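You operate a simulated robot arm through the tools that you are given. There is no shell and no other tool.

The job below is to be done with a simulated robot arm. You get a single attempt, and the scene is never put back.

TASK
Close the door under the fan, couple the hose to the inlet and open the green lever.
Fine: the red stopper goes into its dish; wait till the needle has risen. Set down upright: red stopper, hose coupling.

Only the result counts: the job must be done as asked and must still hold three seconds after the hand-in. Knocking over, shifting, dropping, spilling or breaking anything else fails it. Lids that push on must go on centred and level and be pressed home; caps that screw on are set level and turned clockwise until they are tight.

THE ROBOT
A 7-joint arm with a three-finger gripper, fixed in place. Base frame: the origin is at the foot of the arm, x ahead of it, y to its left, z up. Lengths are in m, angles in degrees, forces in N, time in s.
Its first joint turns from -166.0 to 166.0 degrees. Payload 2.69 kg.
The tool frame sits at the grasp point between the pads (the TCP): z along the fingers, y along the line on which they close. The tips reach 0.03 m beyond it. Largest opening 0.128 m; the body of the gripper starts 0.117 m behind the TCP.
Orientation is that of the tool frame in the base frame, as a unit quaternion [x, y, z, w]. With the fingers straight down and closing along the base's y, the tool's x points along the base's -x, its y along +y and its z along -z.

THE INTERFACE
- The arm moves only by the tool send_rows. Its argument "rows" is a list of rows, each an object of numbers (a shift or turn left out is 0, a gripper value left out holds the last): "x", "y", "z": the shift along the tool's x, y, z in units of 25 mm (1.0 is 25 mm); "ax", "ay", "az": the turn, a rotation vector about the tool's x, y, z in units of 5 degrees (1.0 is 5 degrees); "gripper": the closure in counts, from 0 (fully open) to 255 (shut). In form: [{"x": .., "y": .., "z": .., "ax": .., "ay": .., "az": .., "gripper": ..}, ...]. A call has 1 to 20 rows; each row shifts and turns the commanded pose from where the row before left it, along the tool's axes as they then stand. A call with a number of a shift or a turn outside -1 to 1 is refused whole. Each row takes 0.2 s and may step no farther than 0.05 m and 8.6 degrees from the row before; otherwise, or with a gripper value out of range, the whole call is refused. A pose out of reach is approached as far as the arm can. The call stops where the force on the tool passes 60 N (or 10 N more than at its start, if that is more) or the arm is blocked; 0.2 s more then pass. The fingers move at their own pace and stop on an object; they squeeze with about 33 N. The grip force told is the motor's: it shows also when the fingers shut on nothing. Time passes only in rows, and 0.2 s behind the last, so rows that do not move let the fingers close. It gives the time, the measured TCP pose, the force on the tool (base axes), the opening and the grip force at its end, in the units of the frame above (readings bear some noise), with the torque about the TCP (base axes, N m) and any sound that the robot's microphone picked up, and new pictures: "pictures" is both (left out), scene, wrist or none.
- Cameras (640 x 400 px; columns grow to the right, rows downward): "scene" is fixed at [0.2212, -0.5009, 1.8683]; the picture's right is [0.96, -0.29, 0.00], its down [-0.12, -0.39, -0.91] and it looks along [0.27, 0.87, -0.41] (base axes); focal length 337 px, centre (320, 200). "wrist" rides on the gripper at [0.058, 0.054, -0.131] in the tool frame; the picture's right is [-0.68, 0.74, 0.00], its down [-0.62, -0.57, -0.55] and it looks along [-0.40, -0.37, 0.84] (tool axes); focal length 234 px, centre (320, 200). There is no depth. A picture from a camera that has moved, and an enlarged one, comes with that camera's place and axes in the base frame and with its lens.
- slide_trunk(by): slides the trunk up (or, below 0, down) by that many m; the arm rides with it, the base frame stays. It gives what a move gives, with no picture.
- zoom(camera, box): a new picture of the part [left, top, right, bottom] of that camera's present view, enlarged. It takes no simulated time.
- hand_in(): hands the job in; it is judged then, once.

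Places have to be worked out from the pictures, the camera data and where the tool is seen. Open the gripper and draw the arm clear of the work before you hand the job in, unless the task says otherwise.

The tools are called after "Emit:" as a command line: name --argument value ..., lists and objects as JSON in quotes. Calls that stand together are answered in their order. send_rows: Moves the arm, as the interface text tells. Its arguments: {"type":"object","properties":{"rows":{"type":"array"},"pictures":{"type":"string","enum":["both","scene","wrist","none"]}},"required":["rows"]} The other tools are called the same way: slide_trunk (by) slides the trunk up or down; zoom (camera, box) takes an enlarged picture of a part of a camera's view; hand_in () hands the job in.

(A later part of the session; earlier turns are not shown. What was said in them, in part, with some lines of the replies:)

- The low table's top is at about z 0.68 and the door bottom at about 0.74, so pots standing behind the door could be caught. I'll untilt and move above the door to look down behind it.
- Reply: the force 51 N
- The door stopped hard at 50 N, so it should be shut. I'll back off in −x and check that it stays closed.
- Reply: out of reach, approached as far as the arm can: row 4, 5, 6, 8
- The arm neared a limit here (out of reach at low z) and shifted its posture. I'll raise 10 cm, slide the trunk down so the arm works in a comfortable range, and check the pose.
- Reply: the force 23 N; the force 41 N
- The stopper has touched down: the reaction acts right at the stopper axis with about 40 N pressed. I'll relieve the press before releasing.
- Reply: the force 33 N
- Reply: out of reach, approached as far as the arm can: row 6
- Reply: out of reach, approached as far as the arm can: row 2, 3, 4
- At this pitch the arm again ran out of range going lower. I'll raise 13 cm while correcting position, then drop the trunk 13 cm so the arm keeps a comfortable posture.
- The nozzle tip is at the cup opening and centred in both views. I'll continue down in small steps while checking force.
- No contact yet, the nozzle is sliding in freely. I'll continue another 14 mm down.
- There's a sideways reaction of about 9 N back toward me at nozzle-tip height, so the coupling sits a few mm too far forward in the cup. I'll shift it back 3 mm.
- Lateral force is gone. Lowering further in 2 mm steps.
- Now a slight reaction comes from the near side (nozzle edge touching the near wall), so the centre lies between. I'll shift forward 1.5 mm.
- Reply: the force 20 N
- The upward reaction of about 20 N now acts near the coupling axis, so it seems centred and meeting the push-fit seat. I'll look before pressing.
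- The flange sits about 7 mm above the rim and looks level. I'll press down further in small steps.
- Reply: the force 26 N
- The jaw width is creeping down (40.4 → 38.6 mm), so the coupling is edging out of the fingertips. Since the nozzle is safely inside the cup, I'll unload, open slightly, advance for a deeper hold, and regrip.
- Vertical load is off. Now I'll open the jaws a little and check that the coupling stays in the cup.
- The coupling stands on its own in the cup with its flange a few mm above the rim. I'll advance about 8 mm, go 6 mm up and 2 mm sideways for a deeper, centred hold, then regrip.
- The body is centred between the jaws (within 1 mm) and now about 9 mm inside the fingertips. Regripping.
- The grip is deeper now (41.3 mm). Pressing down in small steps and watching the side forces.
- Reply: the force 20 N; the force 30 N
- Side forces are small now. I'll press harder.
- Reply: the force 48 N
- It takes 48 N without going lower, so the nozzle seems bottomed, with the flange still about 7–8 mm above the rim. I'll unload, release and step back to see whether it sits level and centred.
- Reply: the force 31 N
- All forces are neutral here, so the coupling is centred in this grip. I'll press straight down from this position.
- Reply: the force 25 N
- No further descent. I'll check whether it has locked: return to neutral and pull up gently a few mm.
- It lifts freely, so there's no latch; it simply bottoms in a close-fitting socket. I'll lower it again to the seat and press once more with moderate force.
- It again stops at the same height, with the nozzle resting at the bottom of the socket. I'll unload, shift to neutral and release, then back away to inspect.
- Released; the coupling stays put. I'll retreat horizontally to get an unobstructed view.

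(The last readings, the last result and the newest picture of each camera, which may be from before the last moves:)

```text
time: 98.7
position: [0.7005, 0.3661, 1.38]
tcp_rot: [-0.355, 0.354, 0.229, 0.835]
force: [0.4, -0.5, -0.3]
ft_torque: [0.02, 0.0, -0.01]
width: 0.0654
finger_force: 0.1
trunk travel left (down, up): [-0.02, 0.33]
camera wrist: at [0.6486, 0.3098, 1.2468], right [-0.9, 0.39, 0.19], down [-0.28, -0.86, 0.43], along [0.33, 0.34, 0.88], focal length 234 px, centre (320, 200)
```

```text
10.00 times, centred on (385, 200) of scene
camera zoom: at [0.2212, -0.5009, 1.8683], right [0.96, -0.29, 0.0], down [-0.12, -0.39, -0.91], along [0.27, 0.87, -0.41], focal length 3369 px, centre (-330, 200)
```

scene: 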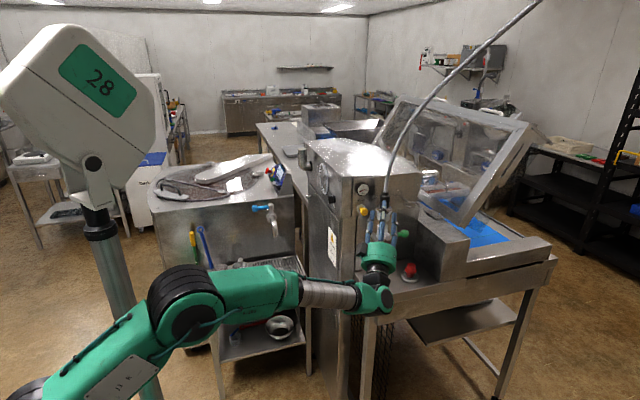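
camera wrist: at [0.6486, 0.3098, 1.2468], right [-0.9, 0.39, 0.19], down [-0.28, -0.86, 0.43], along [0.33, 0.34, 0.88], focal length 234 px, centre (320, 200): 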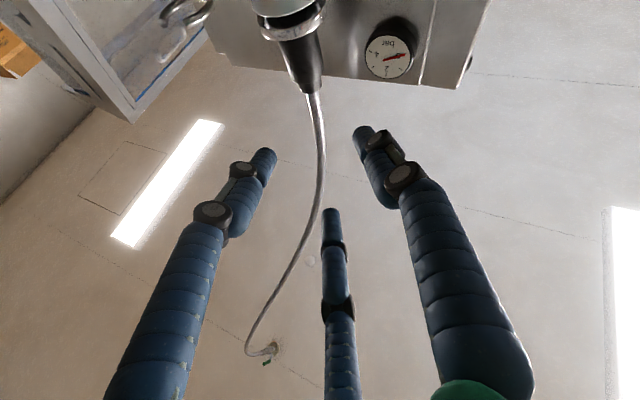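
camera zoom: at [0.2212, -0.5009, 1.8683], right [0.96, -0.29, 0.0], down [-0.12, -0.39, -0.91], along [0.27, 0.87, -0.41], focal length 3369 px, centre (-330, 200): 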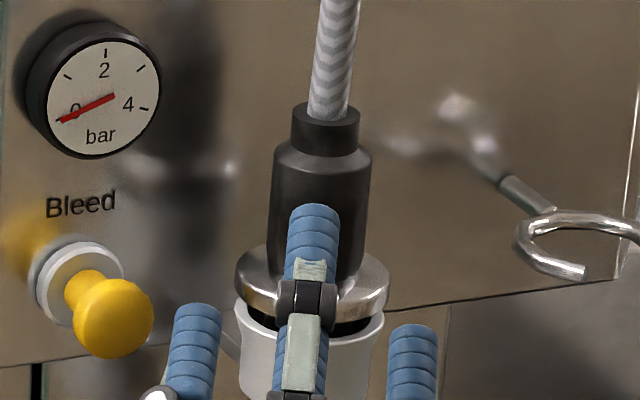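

The coupling stands upright, level and centred in the inlet cup: its nozzle bottoms on the cup floor, and the cup's outside is only about 29 mm tall. Next is the lever. I'll shut the fingers and bring the hand back to horizontal.

Emit:
send_rows --rows '[{"x": -0.433, "y": -0.25, "z": -0.866, "gripper": 255}, {"ax": -0.5, "ay": 0.866}, {"ax": -0.5, "ay": 0.866}, {"ax": -0.5, "ay": 0.866}, {"ax": -0.5, "ay": 0.866}, {"ax": -0.5, "ay": 0.866}, {"ax": -0.5, "ay": 0.866}]'

Emit:
zoom --camera "scene" --box '[355, 170, 425, 260]'

```text
time: 100.3
position: [0.689, 0.3459, 1.3796]
tcp_rot: [-0.501, 0.501, 0.187, 0.68]
force: [0.1, -0.3, -0.3]
ft_torque: [0.04, -0.01, 0.04]
width: 0.0021
finger_force: 31.4
trunk travel left (down, up): [-0.02, 0.33]
camera wrist: at [0.6096, 0.2402, 1.3014], right [-0.85, 0.48, 0.22], down [-0.11, -0.57, 0.82], along [0.52, 0.67, 0.53], focal length 234 px, centre (320, 200)
```

scene: 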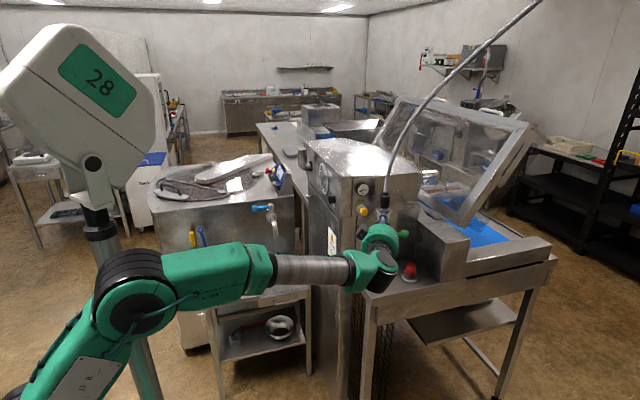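
wrist: 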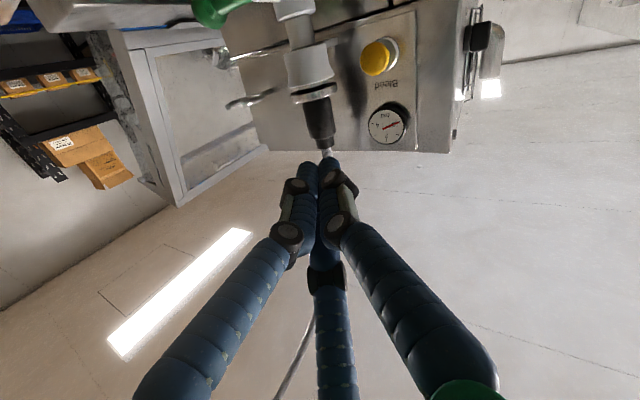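

```text
4.44 times, centred on (390, 215) of scene
camera zoom: at [0.2212, -0.5009, 1.8683], right [0.96, -0.29, 0.0], down [-0.12, -0.39, -0.91], along [0.27, 0.87, -0.41], focal length 1497 px, centre (9, 133)
```

zoom: 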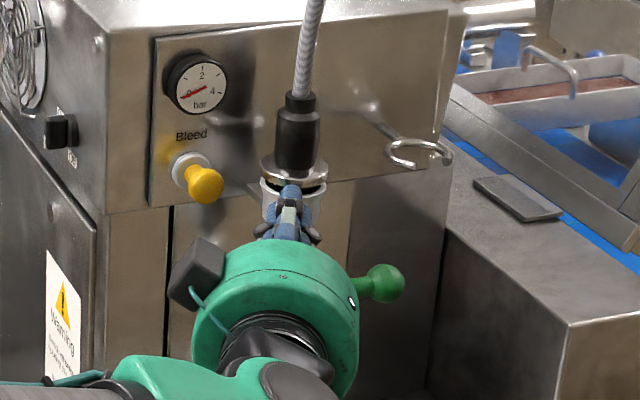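

Emit:
zoom --camera "wrist" --box '[250, 20, 370, 170]'

Emit:
zoom --camera "scene" --box '[370, 180, 410, 230]'

```text
2.67 times, centred on (310, 95) of wrist
camera zoom: at [0.6096, 0.2402, 1.3014], right [-0.85, 0.48, 0.22], down [-0.11, -0.57, 0.82], along [0.52, 0.67, 0.53], focal length 624 px, centre (347, 480)
```

zoom: 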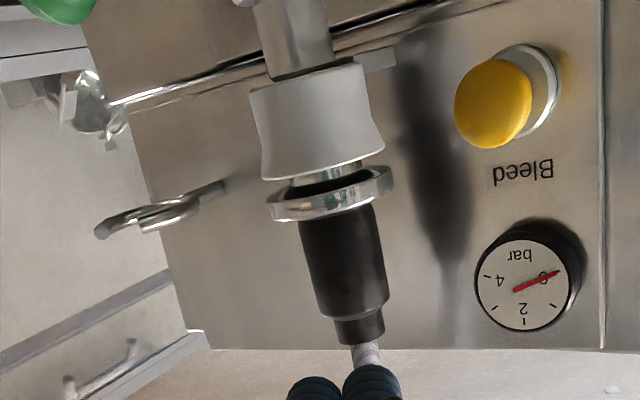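

```text
8.00 times, centred on (390, 205) of scene
camera zoom: at [0.2212, -0.5009, 1.8683], right [0.96, -0.29, 0.0], down [-0.12, -0.39, -0.91], along [0.27, 0.87, -0.41], focal length 2695 px, centre (-240, 160)
```

zoom: 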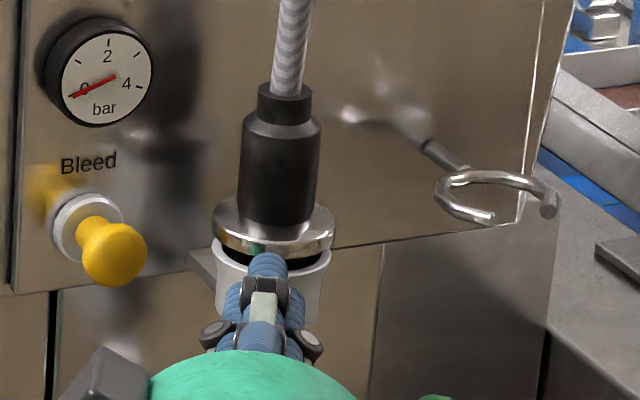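

The coupling is level and parallel to the rim. Now I'll move in front of the lever to see it and measure it closely.

Emit:
send_rows --rows '[{"x": 0.832, "y": -0.322, "z": 0.253}, {"x": 0.832, "y": -0.322, "z": 0.253}, {"x": 0.832, "y": -0.322, "z": 0.253}, {"x": 0.832, "y": -0.322, "z": 0.253}, {"x": 0.832, "y": -0.322, "z": 0.253}]'

Emit:
zoom --camera "wrist" --box '[240, 0, 440, 160]'

Emit:
zoom --camera "scene" --box '[360, 180, 430, 260]'

```text
time: 101.5
position: [0.7786, 0.3293, 1.3107]
tcp_rot: [-0.501, 0.5, 0.187, 0.681]
force: [-1.3, 0.6, -0.1]
ft_torque: [-0.01, 0.01, -0.02]
width: 0.0022
finger_force: 31.2
trunk travel left (down, up): [-0.02, 0.33]
camera wrist: at [0.6991, 0.225, 1.232], right [-0.85, 0.48, 0.22], down [-0.11, -0.57, 0.82], along [0.52, 0.67, 0.53], focal length 234 px, centre (320, 200)
```

scene: 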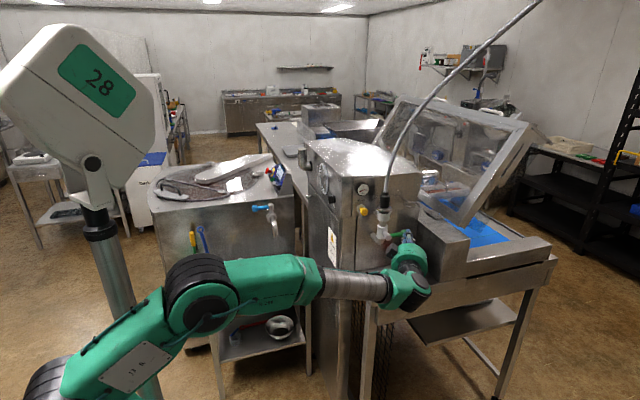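
wrist: 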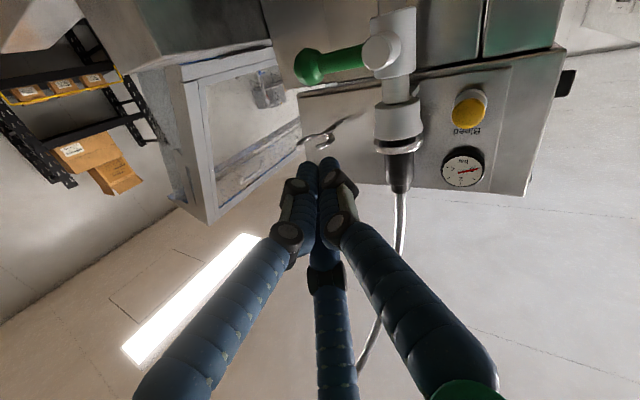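

```text
2.50 times, centred on (340, 80) of wrist
camera zoom: at [0.6991, 0.225, 1.232], right [-0.85, 0.48, 0.22], down [-0.11, -0.57, 0.82], along [0.52, 0.67, 0.53], focal length 585 px, centre (270, 500)
```

zoom: 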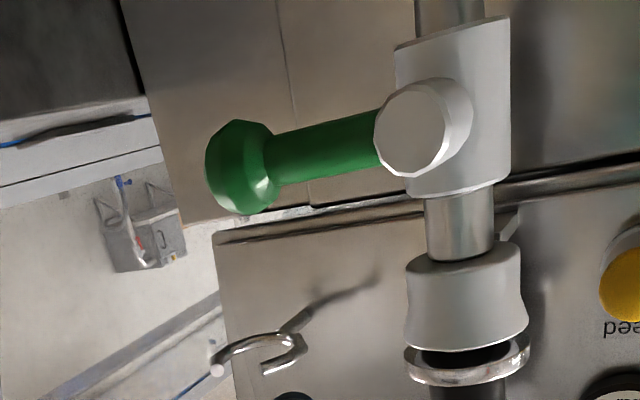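

```text
5.00 times, centred on (395, 220) of scene
camera zoom: at [0.2212, -0.5009, 1.8683], right [0.96, -0.29, 0.0], down [-0.12, -0.39, -0.91], along [0.27, 0.87, -0.41], focal length 1684 px, centre (-55, 100)
```

zoom: 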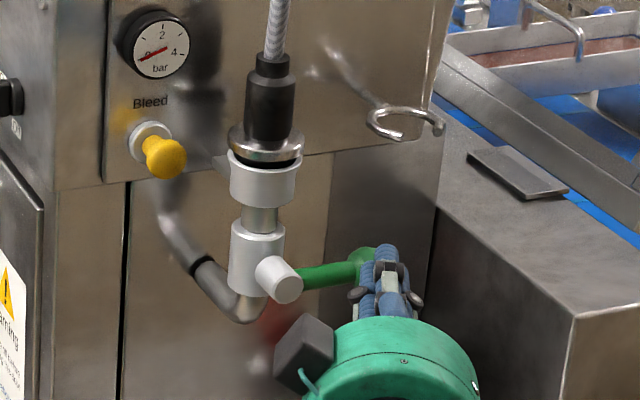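

The lever rod runs horizontally from the hub axis (x≈0.768, z≈1.246) to the ball at about (0.839, 0.441). I'll place the closed fingertips just above the rod.

Emit:
send_rows --rows '[{"x": -0.039, "y": 0.239, "z": 0.755}, {"x": -0.039, "y": 0.239, "z": 0.755}, {"x": -0.039, "y": 0.239, "z": 0.755}, {"x": -0.039, "y": 0.239, "z": 0.755}, {"x": -0.039, "y": 0.239, "z": 0.755}]'

Emit:
zoom --camera "scene" --box '[370, 190, 430, 260]'

Emit:
zoom --camera "wrist" --box '[240, 40, 440, 200]'

```text
time: 102.7
position: [0.799, 0.4265, 1.299]
tcp_rot: [-0.501, 0.5, 0.187, 0.681]
force: [-0.7, 0.0, -0.4]
ft_torque: [-0.02, 0.0, -0.01]
width: 0.0021
finger_force: 31.6
trunk travel left (down, up): [-0.02, 0.33]
camera wrist: at [0.7204, 0.3208, 1.2208], right [-0.85, 0.48, 0.22], down [-0.11, -0.57, 0.82], along [0.52, 0.67, 0.53], focal length 234 px, centre (320, 200)
```

scene: 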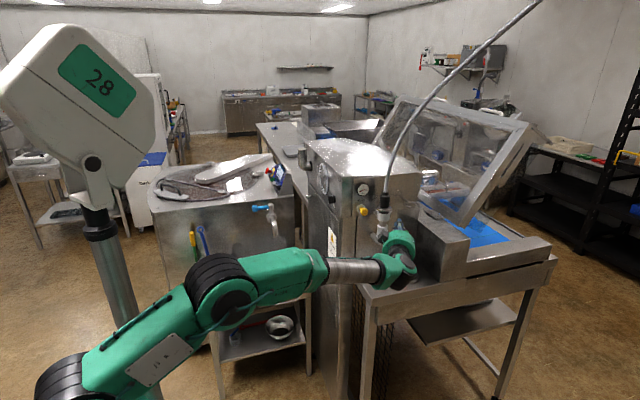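
wrist: 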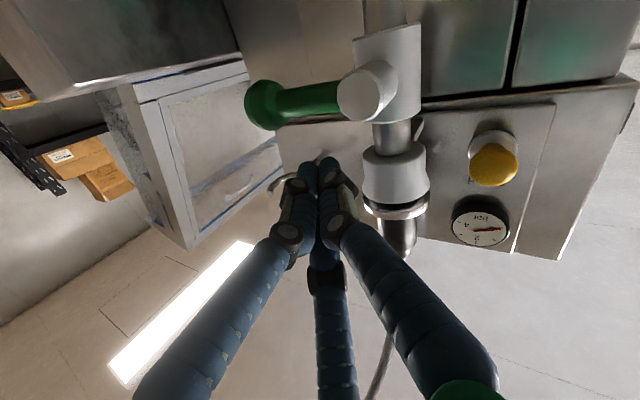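

```text
5.71 times, centred on (400, 225) of scene
camera zoom: at [0.2212, -0.5009, 1.8683], right [0.96, -0.29, 0.0], down [-0.12, -0.39, -0.91], along [0.27, 0.87, -0.41], focal length 1925 px, centre (-137, 57)
```

zoom: 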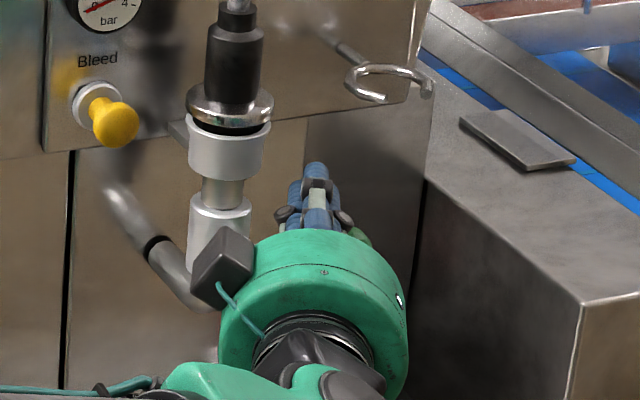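

```text
2.50 times, centred on (340, 120) of wrist
camera zoom: at [0.7204, 0.3208, 1.2208], right [-0.85, 0.48, 0.22], down [-0.11, -0.57, 0.82], along [0.52, 0.67, 0.53], focal length 585 px, centre (270, 400)
```

zoom: 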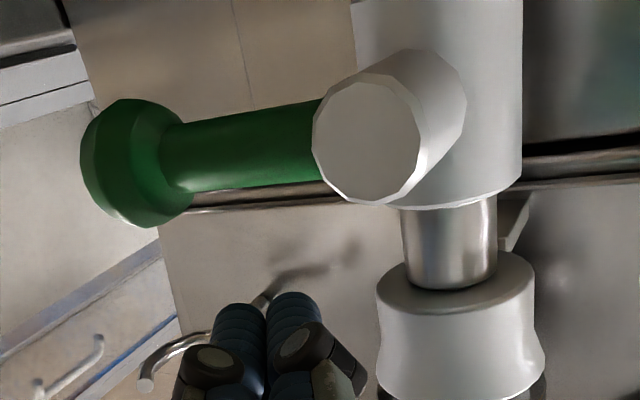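

The fingertips are above the rod. I'll lower to near contact, then press gently and watch whether the lever turns.

Emit:
send_rows --rows '[{"x": 0.433, "y": 0.25}, {"x": 0.433, "y": 0.25}, {"x": 0.139, "y": 0.08}, {"x": 0.139, "y": 0.08}]' --pictures "wrist"

Emit:
zoom --camera "wrist" --box '[240, 40, 440, 200]'

```text
time: 103.7
position: [0.8009, 0.425, 1.2676]
tcp_rot: [-0.5, 0.5, 0.187, 0.682]
force: [2.5, 1.0, 6.2]
ft_torque: [0.15, -0.03, -0.04]
width: 0.002
finger_force: 31.9
trunk travel left (down, up): [-0.02, 0.33]
camera wrist: at [0.7217, 0.3212, 1.1892], right [-0.85, 0.48, 0.22], down [-0.11, -0.57, 0.82], along [0.52, 0.67, 0.53], focal length 234 px, centre (320, 200)
```

wrist: 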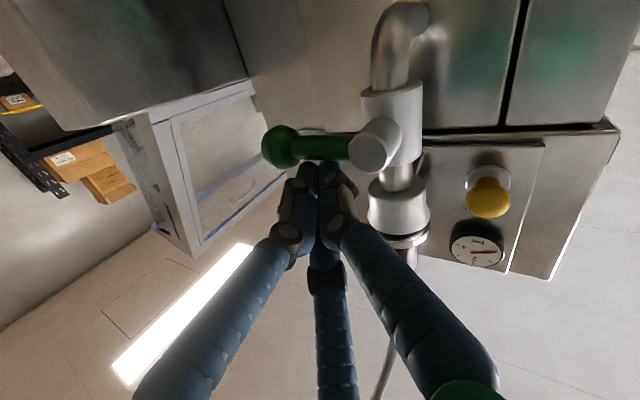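

```text
2.50 times, centred on (340, 120) of wrist
camera zoom: at [0.7217, 0.3212, 1.1892], right [-0.85, 0.48, 0.22], down [-0.11, -0.57, 0.82], along [0.52, 0.67, 0.53], focal length 585 px, centre (270, 400)
```

zoom: 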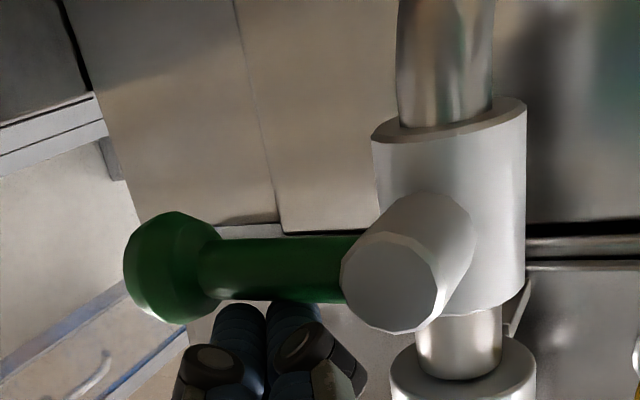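

Light contact (6 N). I'll press a further 6 mm to see if the lever turns downward.

Emit:
send_rows --rows '[{"x": 0.104, "y": 0.06}, {"x": 0.104, "y": 0.06}]' --pictures "wrist"

Emit:
zoom --camera "wrist" --box '[240, 40, 440, 200]'

```text
time: 104.3
position: [0.8015, 0.426, 1.2585]
tcp_rot: [-0.501, 0.501, 0.187, 0.681]
force: [2.8, -3.4, 4.8]
ft_torque: [0.04, -0.03, -0.08]
width: 0.0022
finger_force: 31.5
trunk travel left (down, up): [-0.02, 0.33]
camera wrist: at [0.7216, 0.3215, 1.181], right [-0.85, 0.48, 0.22], down [-0.11, -0.57, 0.82], along [0.52, 0.67, 0.53], focal length 234 px, centre (320, 200)
```

wrist: 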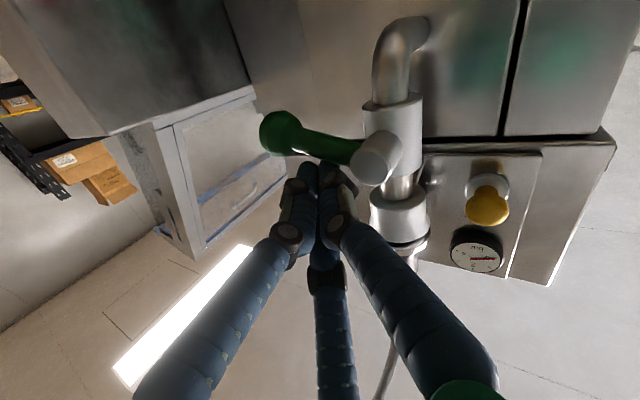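

```text
2.50 times, centred on (340, 120) of wrist
camera zoom: at [0.7216, 0.3215, 1.181], right [-0.85, 0.48, 0.22], down [-0.11, -0.57, 0.82], along [0.52, 0.67, 0.53], focal length 585 px, centre (270, 400)
```

zoom: 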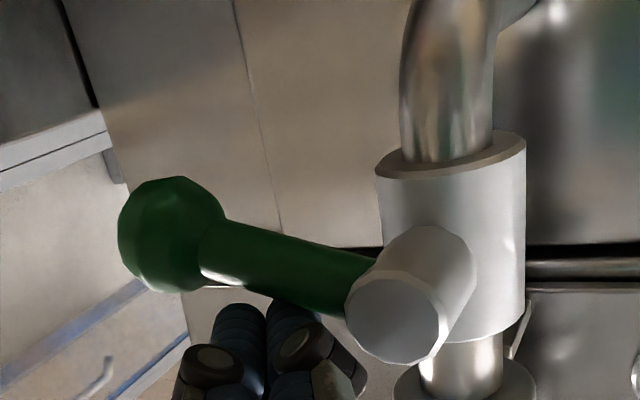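

The lever turns downward easily with about 5 N. I'll follow its arc around the hub.

Emit:
send_rows --rows '[{"x": 0.3, "y": 0.093, "z": 0.04}, {"x": 0.3, "y": 0.093, "z": 0.04}, {"x": 0.221, "y": 0.22, "z": -0.045}, {"x": 0.221, "y": 0.22, "z": -0.045}, {"x": 0.221, "y": 0.22, "z": -0.045}]'

Emit:
zoom --camera "wrist" --box '[240, 40, 440, 200]'

Emit:
zoom --camera "scene" --box '[355, 175, 425, 260]'

```text
time: 105.5
position: [0.7978, 0.4275, 1.2202]
tcp_rot: [-0.501, 0.501, 0.188, 0.68]
force: [2.4, -3.3, 2.5]
ft_torque: [-0.01, -0.01, -0.05]
width: 0.0021
finger_force: 31.4
trunk travel left (down, up): [-0.02, 0.33]
camera wrist: at [0.718, 0.3217, 1.1421], right [-0.85, 0.48, 0.22], down [-0.11, -0.57, 0.82], along [0.52, 0.67, 0.53], focal length 234 px, centre (320, 200)
```

scene: 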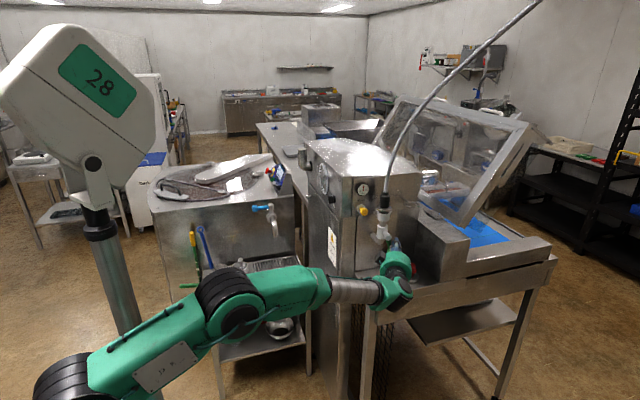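
wrist: 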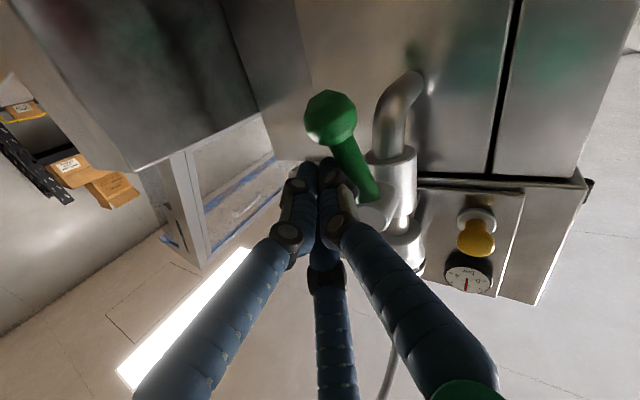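

```text
2.50 times, centred on (340, 120) of wrist
camera zoom: at [0.718, 0.3217, 1.1421], right [-0.85, 0.48, 0.22], down [-0.11, -0.57, 0.82], along [0.52, 0.67, 0.53], focal length 585 px, centre (270, 400)
```

zoom: 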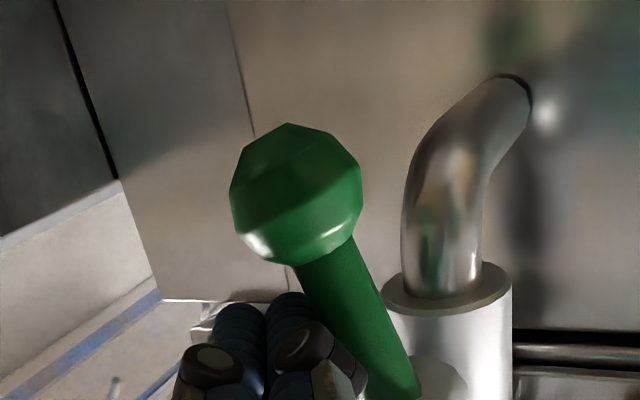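

```text
4.71 times, centred on (390, 218) of scene
camera zoom: at [0.2212, -0.5009, 1.8683], right [0.96, -0.29, 0.0], down [-0.12, -0.39, -0.91], along [0.27, 0.87, -0.41], focal length 1585 px, centre (-9, 118)
```

zoom: 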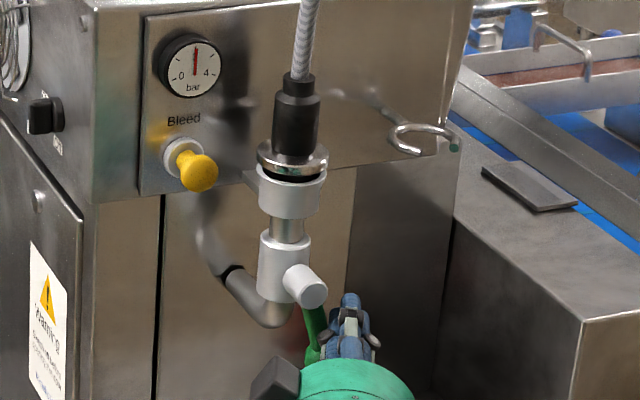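

The gauge needle is already rising to about 2, so the coupling works. I'll complete the lever's swing to fully down.

Emit:
send_rows --rows '[{"x": 0.093, "y": 0.281, "z": -0.112}, {"x": 0.093, "y": 0.281, "z": -0.112}, {"x": 0.093, "y": 0.281, "z": -0.112}]'

Emit:
zoom --camera "wrist" --box '[240, 0, 440, 160]'

Emit:
zoom --camera "scene" --box '[355, 175, 425, 260]'

```text
time: 106.2
position: [0.789, 0.4211, 1.2147]
tcp_rot: [-0.497, 0.502, 0.184, 0.684]
force: [13.1, -7.4, -0.9]
ft_torque: [-0.05, -0.04, -0.22]
width: 0.002
finger_force: 30.6
trunk travel left (down, up): [-0.02, 0.33]
stopped in row 3: the force on the tool passed its limit at 68 N (the readings are from after the stop); the commanded pose is now the measured one
camera wrist: at [0.7097, 0.3177, 1.1351], right [-0.84, 0.49, 0.22], down [-0.12, -0.57, 0.81], along [0.53, 0.66, 0.54], focal length 234 px, centre (320, 200)
```

scene: 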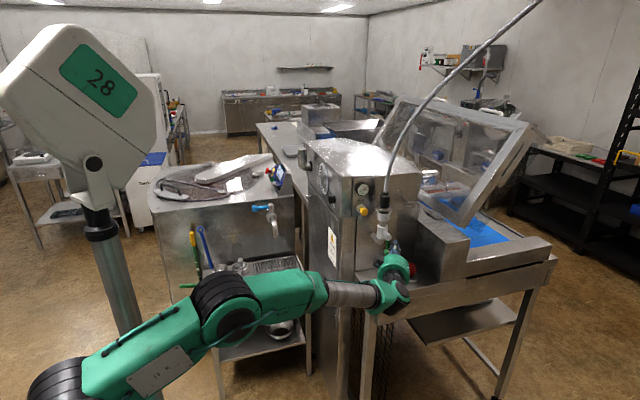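
wrist: 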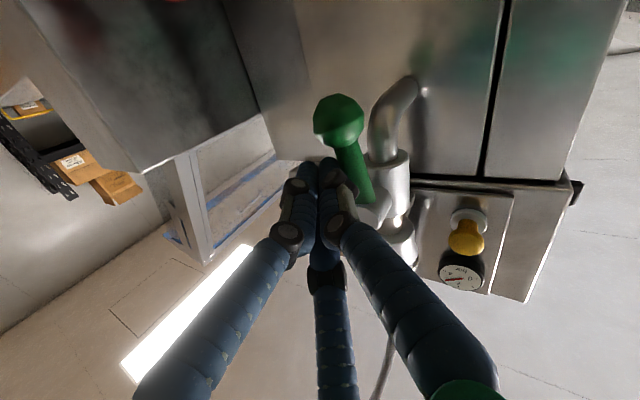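

```text
2.50 times, centred on (340, 80) of wrist
camera zoom: at [0.7097, 0.3177, 1.1351], right [-0.84, 0.49, 0.22], down [-0.12, -0.57, 0.81], along [0.53, 0.66, 0.54], focal length 585 px, centre (270, 500)
```

zoom: 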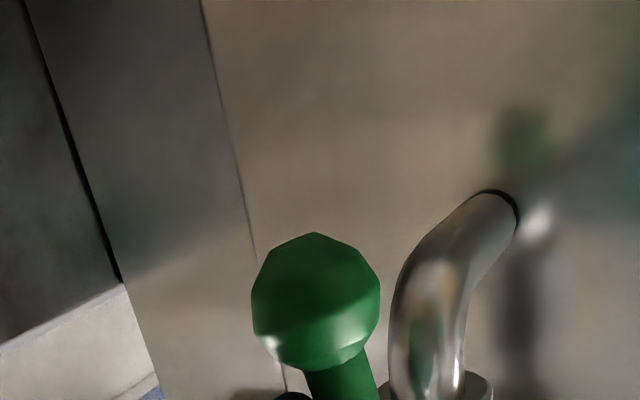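

```text
4.71 times, centred on (390, 218) of scene
camera zoom: at [0.2212, -0.5009, 1.8683], right [0.96, -0.29, 0.0], down [-0.12, -0.39, -0.91], along [0.27, 0.87, -0.41], focal length 1585 px, centre (-9, 118)
```

zoom: 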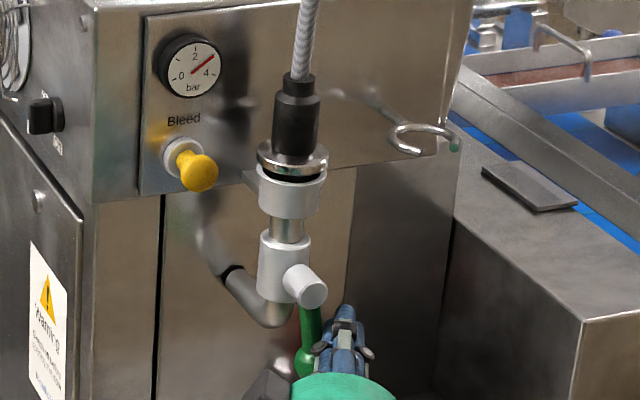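

The lever reached its stop (68 N tripped the limit) and is pointing essentially straight down; the needle is past 3. I'll look closely at the lever and gauge.

Emit:
zoom --camera "scene" --box '[375, 215, 415, 265]'

Emit:
zoom --camera "scene" --box '[345, 170, 405, 220]'

```text
8.00 times, centred on (395, 240) of scene
camera zoom: at [0.2212, -0.5009, 1.8683], right [0.96, -0.29, 0.0], down [-0.12, -0.39, -0.91], along [0.27, 0.87, -0.41], focal length 2695 px, centre (-280, -120)
```

zoom: 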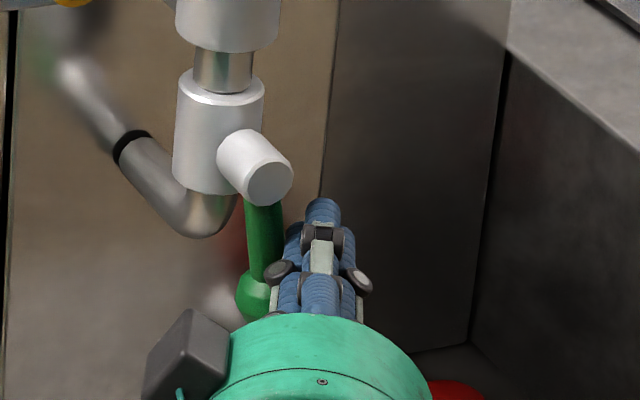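

```text
8.00 times, centred on (375, 195) of scene
camera zoom: at [0.2212, -0.5009, 1.8683], right [0.96, -0.29, 0.0], down [-0.12, -0.39, -0.91], along [0.27, 0.87, -0.41], focal length 2695 px, centre (-120, 240)
```

zoom: 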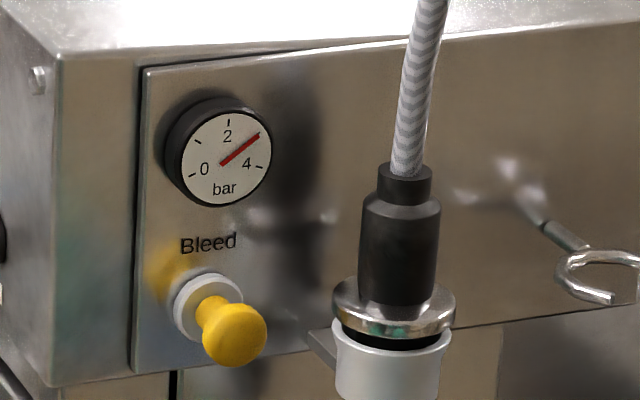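

The lever is down and the needle is near 3.2 bar. I'll slide the fingers off sideways in +x, then withdraw along the tool axis and watch that everything holds.

Emit:
send_rows --rows '[{"x": 0.17, "y": -0.3, "z": 0.2}, {"x": 0.17, "y": -0.3, "z": 0.2}, {"z": -0.6}, {"z": -0.9}, {"z": -0.9}, {"z": -0.9}, {"z": -0.9}, {"z": -0.9}]'

Emit:
zoom --camera "scene" --box '[345, 170, 425, 290]'

Emit:
zoom --camera "scene" --box '[345, 170, 405, 220]'

```text
time: 108.0
position: [0.7447, 0.314, 1.2143]
tcp_rot: [-0.498, 0.5, 0.184, 0.684]
force: [0.2, 0.0, -0.4]
ft_torque: [0.02, -0.02, 0.0]
width: 0.002
finger_force: 31.0
trunk travel left (down, up): [-0.02, 0.33]
camera wrist: at [0.6649, 0.2098, 1.136], right [-0.84, 0.49, 0.22], down [-0.12, -0.57, 0.81], along [0.52, 0.66, 0.54], focal length 234 px, centre (320, 200)
```

scene: 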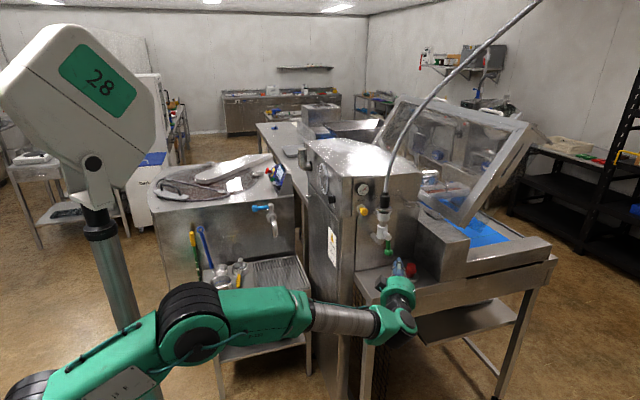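
wrist: 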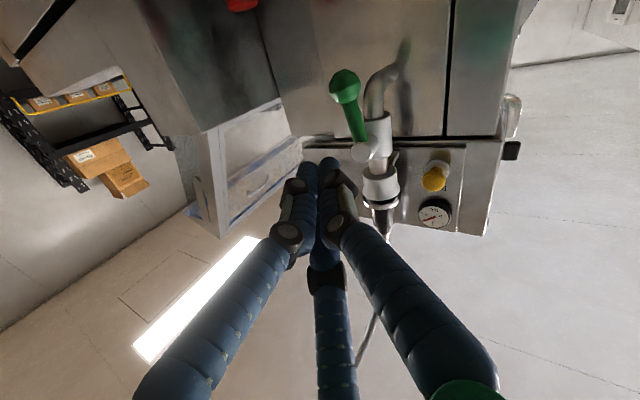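

```text
3.33 times, centred on (385, 230) of scene
camera zoom: at [0.2212, -0.5009, 1.8683], right [0.96, -0.29, 0.0], down [-0.12, -0.39, -0.91], along [0.27, 0.87, -0.41], focal length 1123 px, centre (103, 100)
```

zoom: 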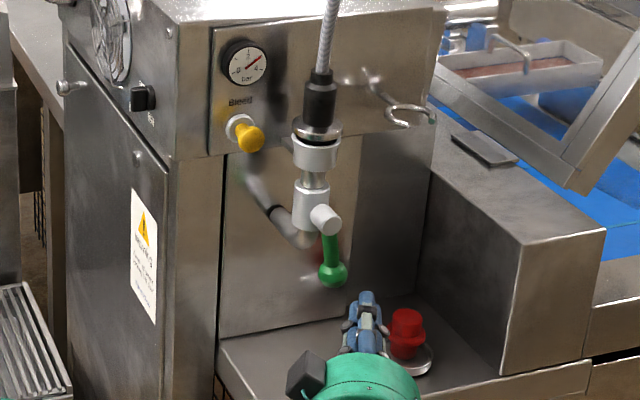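

```text
8.00 times, centred on (375, 195) of scene
camera zoom: at [0.2212, -0.5009, 1.8683], right [0.96, -0.29, 0.0], down [-0.12, -0.39, -0.91], along [0.27, 0.87, -0.41], focal length 2695 px, centre (-120, 240)
```

zoom: 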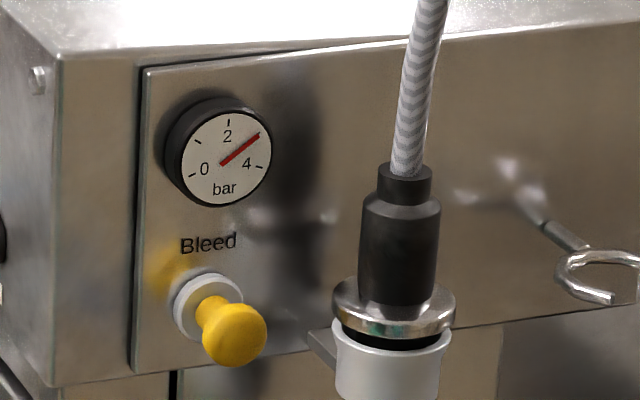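

Everything holds; the needle is steady at about 3.2. I'll zoom on the lever to check its final angle after release.

Emit:
zoom --camera "scene" --box '[370, 205, 420, 265]'

Emit:
zoom --camera "wrist" --box '[300, 50, 440, 200]'

Emit:
zoom --camera "scene" --box '[385, 245, 435, 295]'

```text
6.67 times, centred on (395, 235) of scene
camera zoom: at [0.2212, -0.5009, 1.8683], right [0.96, -0.29, 0.0], down [-0.12, -0.39, -0.91], along [0.27, 0.87, -0.41], focal length 2246 px, centre (-180, -33)
```

zoom: 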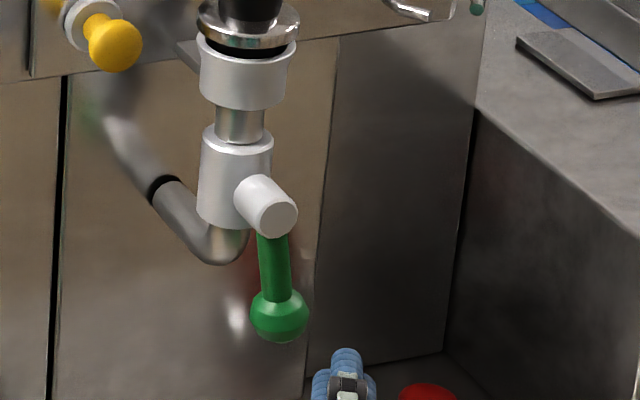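

```text
2.67 times, centred on (370, 125) of wrist
camera zoom: at [0.6649, 0.2098, 1.136], right [-0.84, 0.49, 0.22], down [-0.12, -0.57, 0.81], along [0.52, 0.66, 0.54], focal length 624 px, centre (187, 400)
```

zoom: 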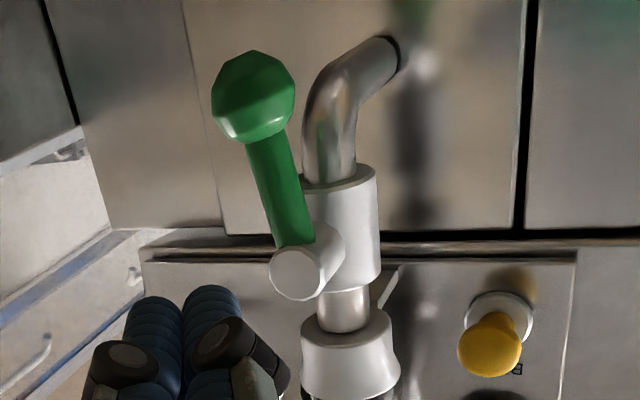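

```text
8.00 times, centred on (410, 270) of scene
camera zoom: at [0.2212, -0.5009, 1.8683], right [0.96, -0.29, 0.0], down [-0.12, -0.39, -0.91], along [0.27, 0.87, -0.41], focal length 2695 px, centre (-400, -360)
```

zoom: 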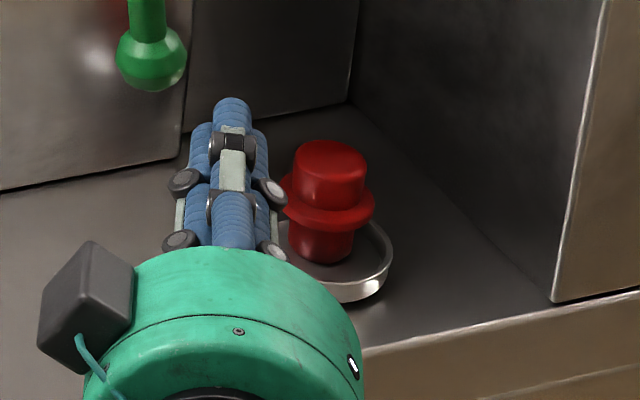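

The stopper is fine. The lever rests about 15° short of vertical after I let go, since it sprang back from the hard push. I'll nudge it gently from the +x side to see whether it has more travel to the stop.

Emit:
send_rows --rows '[{"x": 0.553, "y": -0.212, "z": 0.59}, {"z": 0.8}, {"z": 0.8}, {"z": 0.8}, {"z": 0.8}, {"z": 0.8}, {"z": 0.8}]'

Emit:
zoom --camera "scene" --box '[370, 205, 420, 265]'

Emit:
zoom --camera "wrist" --box '[240, 20, 440, 180]'

```text
time: 109.6
position: [0.8211, 0.4226, 1.205]
tcp_rot: [-0.498, 0.501, 0.184, 0.684]
force: [-0.6, -0.4, -0.8]
ft_torque: [-0.05, 0.01, -0.03]
width: 0.0022
finger_force: 31.6
trunk travel left (down, up): [-0.02, 0.33]
camera wrist: at [0.7412, 0.3196, 1.1262], right [-0.84, 0.49, 0.22], down [-0.12, -0.57, 0.81], along [0.52, 0.66, 0.54], focal length 234 px, centre (320, 200)
```

scene: 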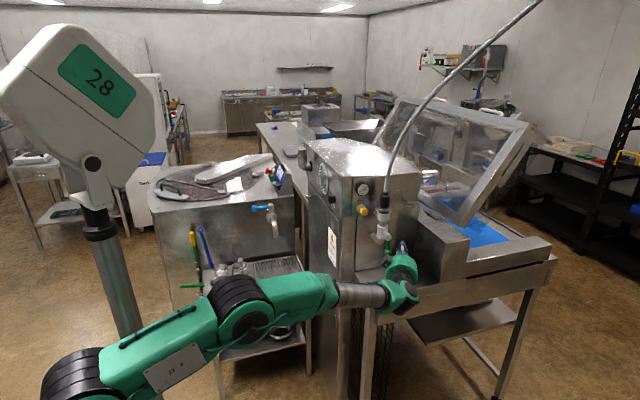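
wrist: 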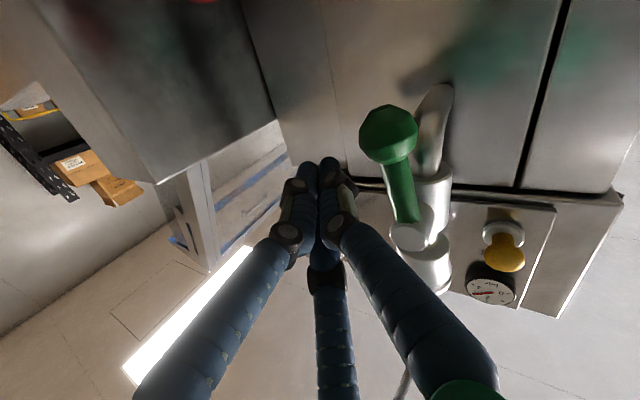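

```text
6.67 times, centred on (395, 235) of scene
camera zoom: at [0.2212, -0.5009, 1.8683], right [0.96, -0.29, 0.0], down [-0.12, -0.39, -0.91], along [0.27, 0.87, -0.41], focal length 2246 px, centre (-180, -33)
```

zoom: 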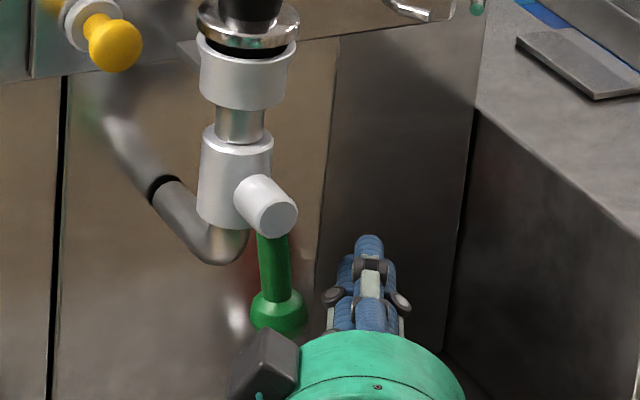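

```text
2.50 times, centred on (340, 100) of wrist
camera zoom: at [0.7412, 0.3196, 1.1262], right [-0.84, 0.49, 0.22], down [-0.12, -0.57, 0.81], along [0.52, 0.66, 0.54], focal length 585 px, centre (270, 450)
```

zoom: 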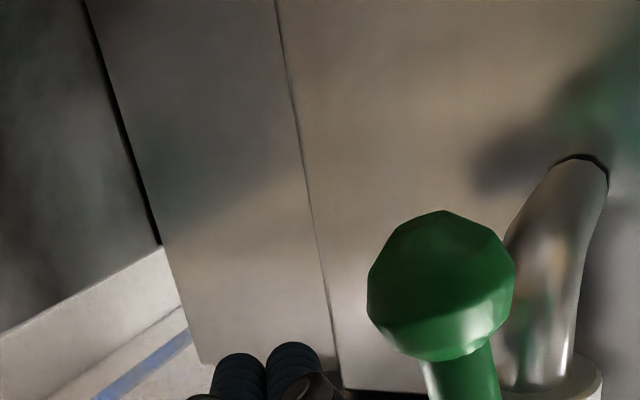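

Approaching the lever from its +x side in small steps.

Emit:
send_rows --rows '[{"x": -0.07, "y": 0.12, "z": -0.079}, {"x": -0.07, "y": 0.12, "z": -0.079}, {"x": -0.07, "y": 0.12, "z": -0.079}, {"x": -0.07, "y": 0.12, "z": -0.079}, {"x": -0.07, "y": 0.12, "z": -0.079}, {"x": -0.035, "y": 0.06, "z": -0.04}]' --pictures "none"

Emit:
send_rows --rows '[{"x": -0.035, "y": 0.06, "z": -0.04}, {"x": -0.035, "y": 0.06, "z": -0.04}]' --pictures "none"

```text
time: 111.0
position: [0.7989, 0.4242, 1.2064]
tcp_rot: [-0.498, 0.501, 0.184, 0.684]
force: [0.3, 0.0, -0.8]
ft_torque: [0.02, 0.01, 0.01]
width: 0.002
finger_force: 32.4
trunk travel left (down, up): [-0.02, 0.33]
```

```text
time: 111.6
position: [0.7952, 0.4234, 1.2056]
tcp_rot: [-0.498, 0.5, 0.184, 0.684]
force: [-0.2, 0.1, -0.4]
ft_torque: [0.01, 0.0, 0.01]
width: 0.0019
finger_force: 31.4
trunk travel left (down, up): [-0.02, 0.33]
```

Emit:
send_rows --rows '[{"x": -0.035, "y": 0.06, "z": -0.04}, {"x": -0.035, "y": 0.06, "z": -0.04}]' --pictures "none"

Emit:
send_rows --rows '[{"x": -0.035, "y": 0.06, "z": -0.04}]' --pictures "wrist"

Emit:
zoom --camera "scene" --box '[370, 205, 420, 265]'

```text
time: 112.2
position: [0.7919, 0.4227, 1.2049]
tcp_rot: [-0.497, 0.501, 0.183, 0.684]
force: [13.9, -2.9, 1.3]
ft_torque: [-0.02, -0.05, -0.23]
width: 0.0023
finger_force: 32.1
trunk travel left (down, up): [-0.02, 0.33]
```

```text
time: 112.6
position: [0.7923, 0.4222, 1.2052]
tcp_rot: [-0.496, 0.502, 0.183, 0.684]
force: [26.1, -5.5, 1.1]
ft_torque: [-0.13, -0.05, -0.49]
width: 0.0021
finger_force: 31.6
trunk travel left (down, up): [-0.02, 0.33]
camera wrist: at [0.7117, 0.3189, 1.127], right [-0.84, 0.49, 0.22], down [-0.12, -0.57, 0.81], along [0.53, 0.66, 0.54], focal length 234 px, centre (320, 200)
```

wrist: 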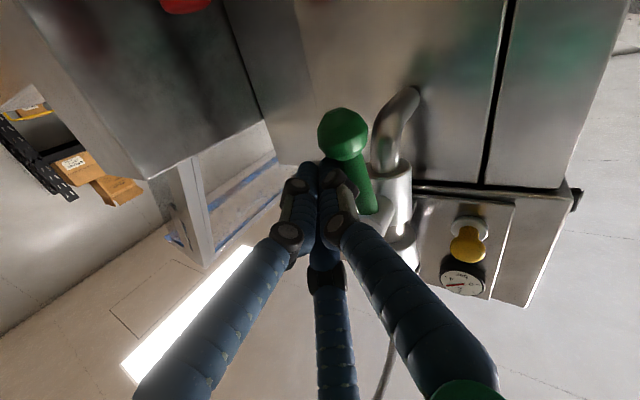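

```text
6.67 times, centred on (395, 235) of scene
camera zoom: at [0.2212, -0.5009, 1.8683], right [0.96, -0.29, 0.0], down [-0.12, -0.39, -0.91], along [0.27, 0.87, -0.41], focal length 2246 px, centre (-180, -33)
```

zoom: 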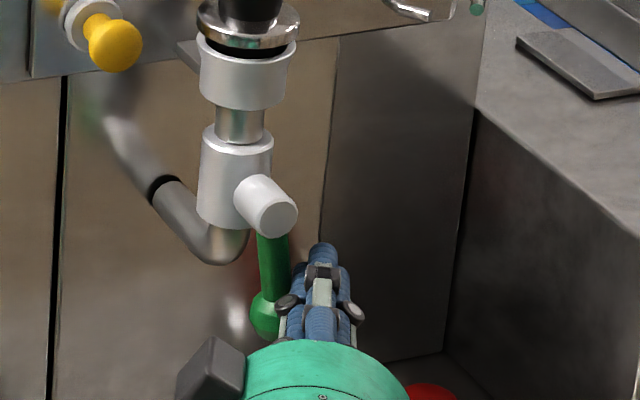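

The lever resists stiffly (26 N over 1–2 mm), so it's on its end stop and fully open. I'll back off in +x and withdraw.

Emit:
send_rows --rows '[{"x": 0.09, "y": -0.15, "z": 0.1}, {"x": 0.17, "y": -0.3, "z": 0.2}, {"x": 0.17, "y": -0.3, "z": 0.2}, {"z": -0.8}, {"z": -0.9}, {"z": -0.9}, {"z": -0.9}, {"z": -0.9}, {"z": -0.9}, {"z": -0.9}]'

Emit:
zoom --camera "scene" --box '[345, 170, 425, 290]'

Emit:
zoom --camera "scene" --box '[345, 170, 405, 220]'

```text
time: 114.8
position: [0.7351, 0.2916, 1.2052]
tcp_rot: [-0.498, 0.5, 0.183, 0.684]
force: [0.0, 1.2, -0.4]
ft_torque: [0.03, -0.03, -0.02]
width: 0.002
finger_force: 31.3
trunk travel left (down, up): [-0.02, 0.33]
camera wrist: at [0.6556, 0.1863, 1.1259], right [-0.84, 0.49, 0.22], down [-0.12, -0.57, 0.81], along [0.52, 0.66, 0.54], focal length 234 px, centre (320, 200)
```

scene: 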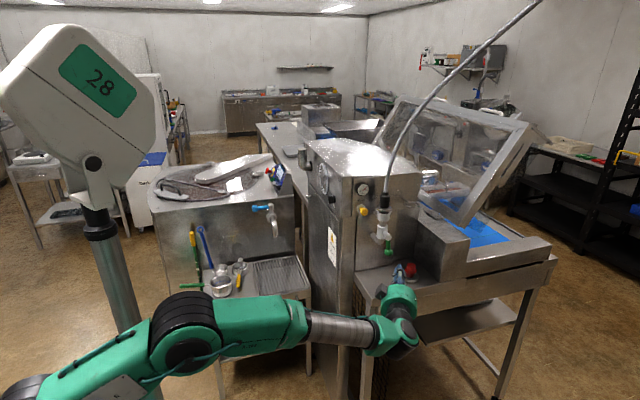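
wrist: 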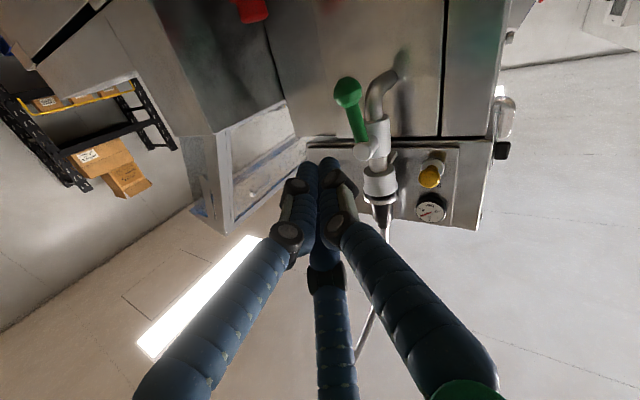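

```text
3.33 times, centred on (385, 230) of scene
camera zoom: at [0.2212, -0.5009, 1.8683], right [0.96, -0.29, 0.0], down [-0.12, -0.39, -0.91], along [0.27, 0.87, -0.41], focal length 1123 px, centre (103, 100)
```

zoom: 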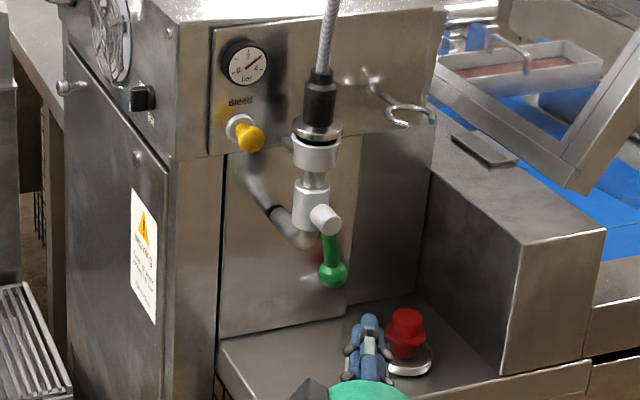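

```text
8.00 times, centred on (375, 195) of scene
camera zoom: at [0.2212, -0.5009, 1.8683], right [0.96, -0.29, 0.0], down [-0.12, -0.39, -0.91], along [0.27, 0.87, -0.41], focal length 2695 px, centre (-120, 240)
```

zoom: 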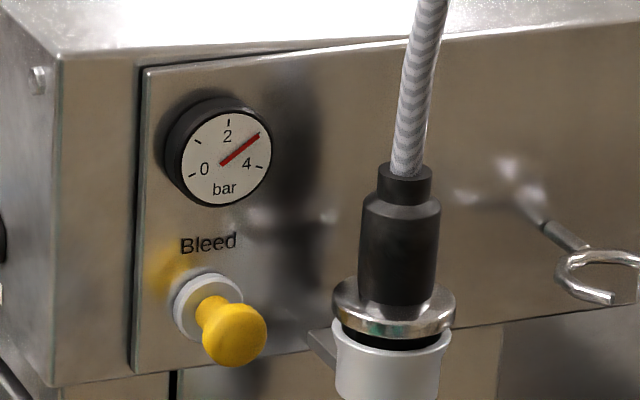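

The needle is steady at about 3.2 bar. The lever is open, the coupling upright, the stopper upright in its dish and the door shut. I'll draw back further, open the gripper and take a last look.

Emit:
send_rows --rows '[{"z": -0.9}, {"z": -0.9}, {"z": -0.9}, {"z": -0.9, "gripper": 60}, {"gripper": 0}, {}, {}, {}, {}]'

Emit:
zoom --camera "scene" --box '[300, 150, 440, 300]'

Emit:
zoom --camera "scene" --box '[380, 240, 440, 300]'

```text
time: 116.8
position: [0.6907, 0.2122, 1.2041]
tcp_rot: [-0.498, 0.5, 0.184, 0.684]
force: [-1.2, -0.3, -0.6]
ft_torque: [0.01, 0.01, 0.0]
width: 0.1279
finger_force: 0.0
trunk travel left (down, up): [-0.02, 0.33]
camera wrist: at [0.6118, 0.1078, 1.1256], right [-0.84, 0.49, 0.22], down [-0.12, -0.57, 0.81], along [0.52, 0.66, 0.54], focal length 234 px, centre (320, 200)
```

scene: 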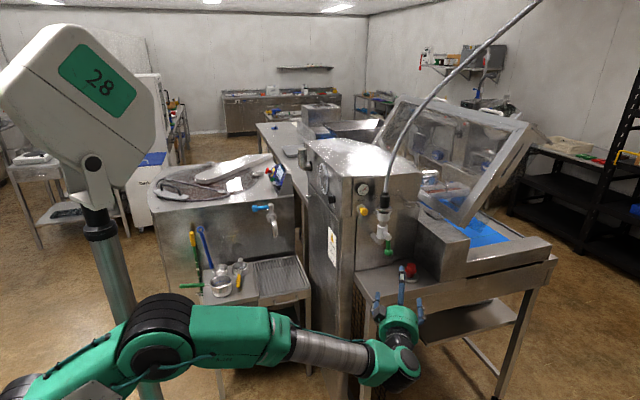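
wrist: 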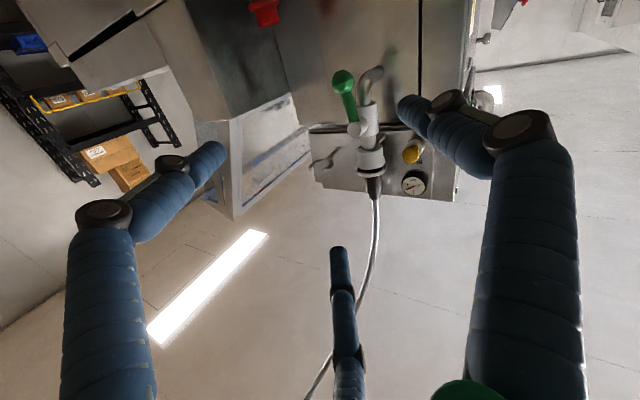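

```text
2.67 times, centred on (370, 225) of scene
camera zoom: at [0.2212, -0.5009, 1.8683], right [0.96, -0.29, 0.0], down [-0.12, -0.39, -0.91], along [0.27, 0.87, -0.41], focal length 898 px, centre (187, 133)
```

zoom: 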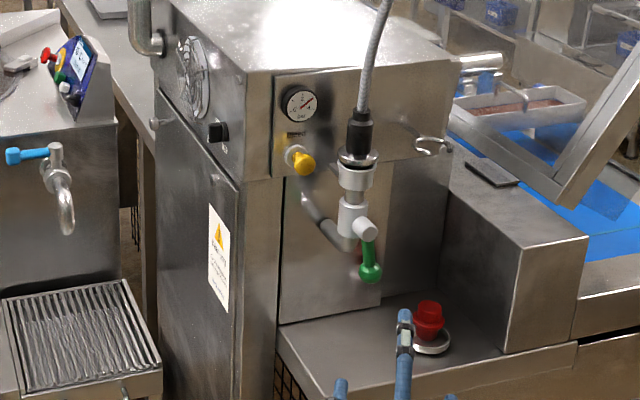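

```text
6.67 times, centred on (410, 270) of scene
camera zoom: at [0.2212, -0.5009, 1.8683], right [0.96, -0.29, 0.0], down [-0.12, -0.39, -0.91], along [0.27, 0.87, -0.41], focal length 2246 px, centre (-280, -267)
```

zoom: 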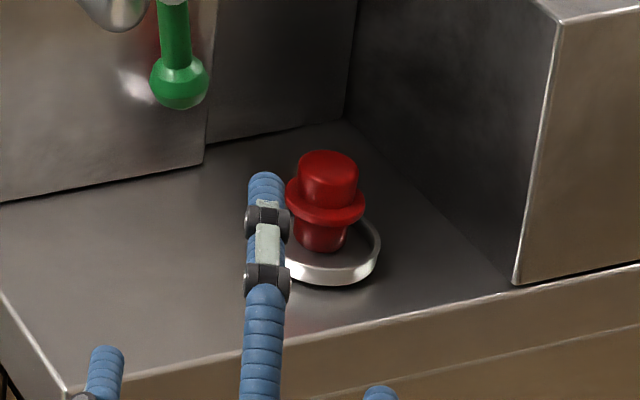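

All the goals hold: the door is flush, the stopper is upright in its dish, the coupling is seated upright in the inlet and the lever is open. The needle has risen and is steady, and the arm is clear with the gripper open. Handing in.

Emit:
hand_in

```text
The job is handed in.
```

The job is done and handed in; I haven't been told how it was judged.

- **Door:** The door under the fan is shut flush. It stopped hard against the machine and stayed closed when I let go.
- **Red stopper:** It stands upright in its dish on the shelf.
- **Hose:** The coupling stands upright and level in the inlet. Its flange sits about 7–8 mm above the rim; pressing with nearly 50 N took it no lower, so I judged it bottomed in the socket. It has no latch and still lifts out freely.
- **Green lever:** It is turned down to its end stop, about 15° short of vertical. It would go no further when I nudged it again.
- **Gauge:** The needle rose from 0 to about 3.2 bar and was still there at my last look before the hand-in.

The arm was drawn back in front of the machine with the gripper open. I saw nothing else knocked over or moved.

The gripper turned out to have three fingers, not the two described. On my first approach to the stopper, one finger bumped the inlet cup with about 10 N. I backed off, saw no damage, and changed how I gripped from then on.
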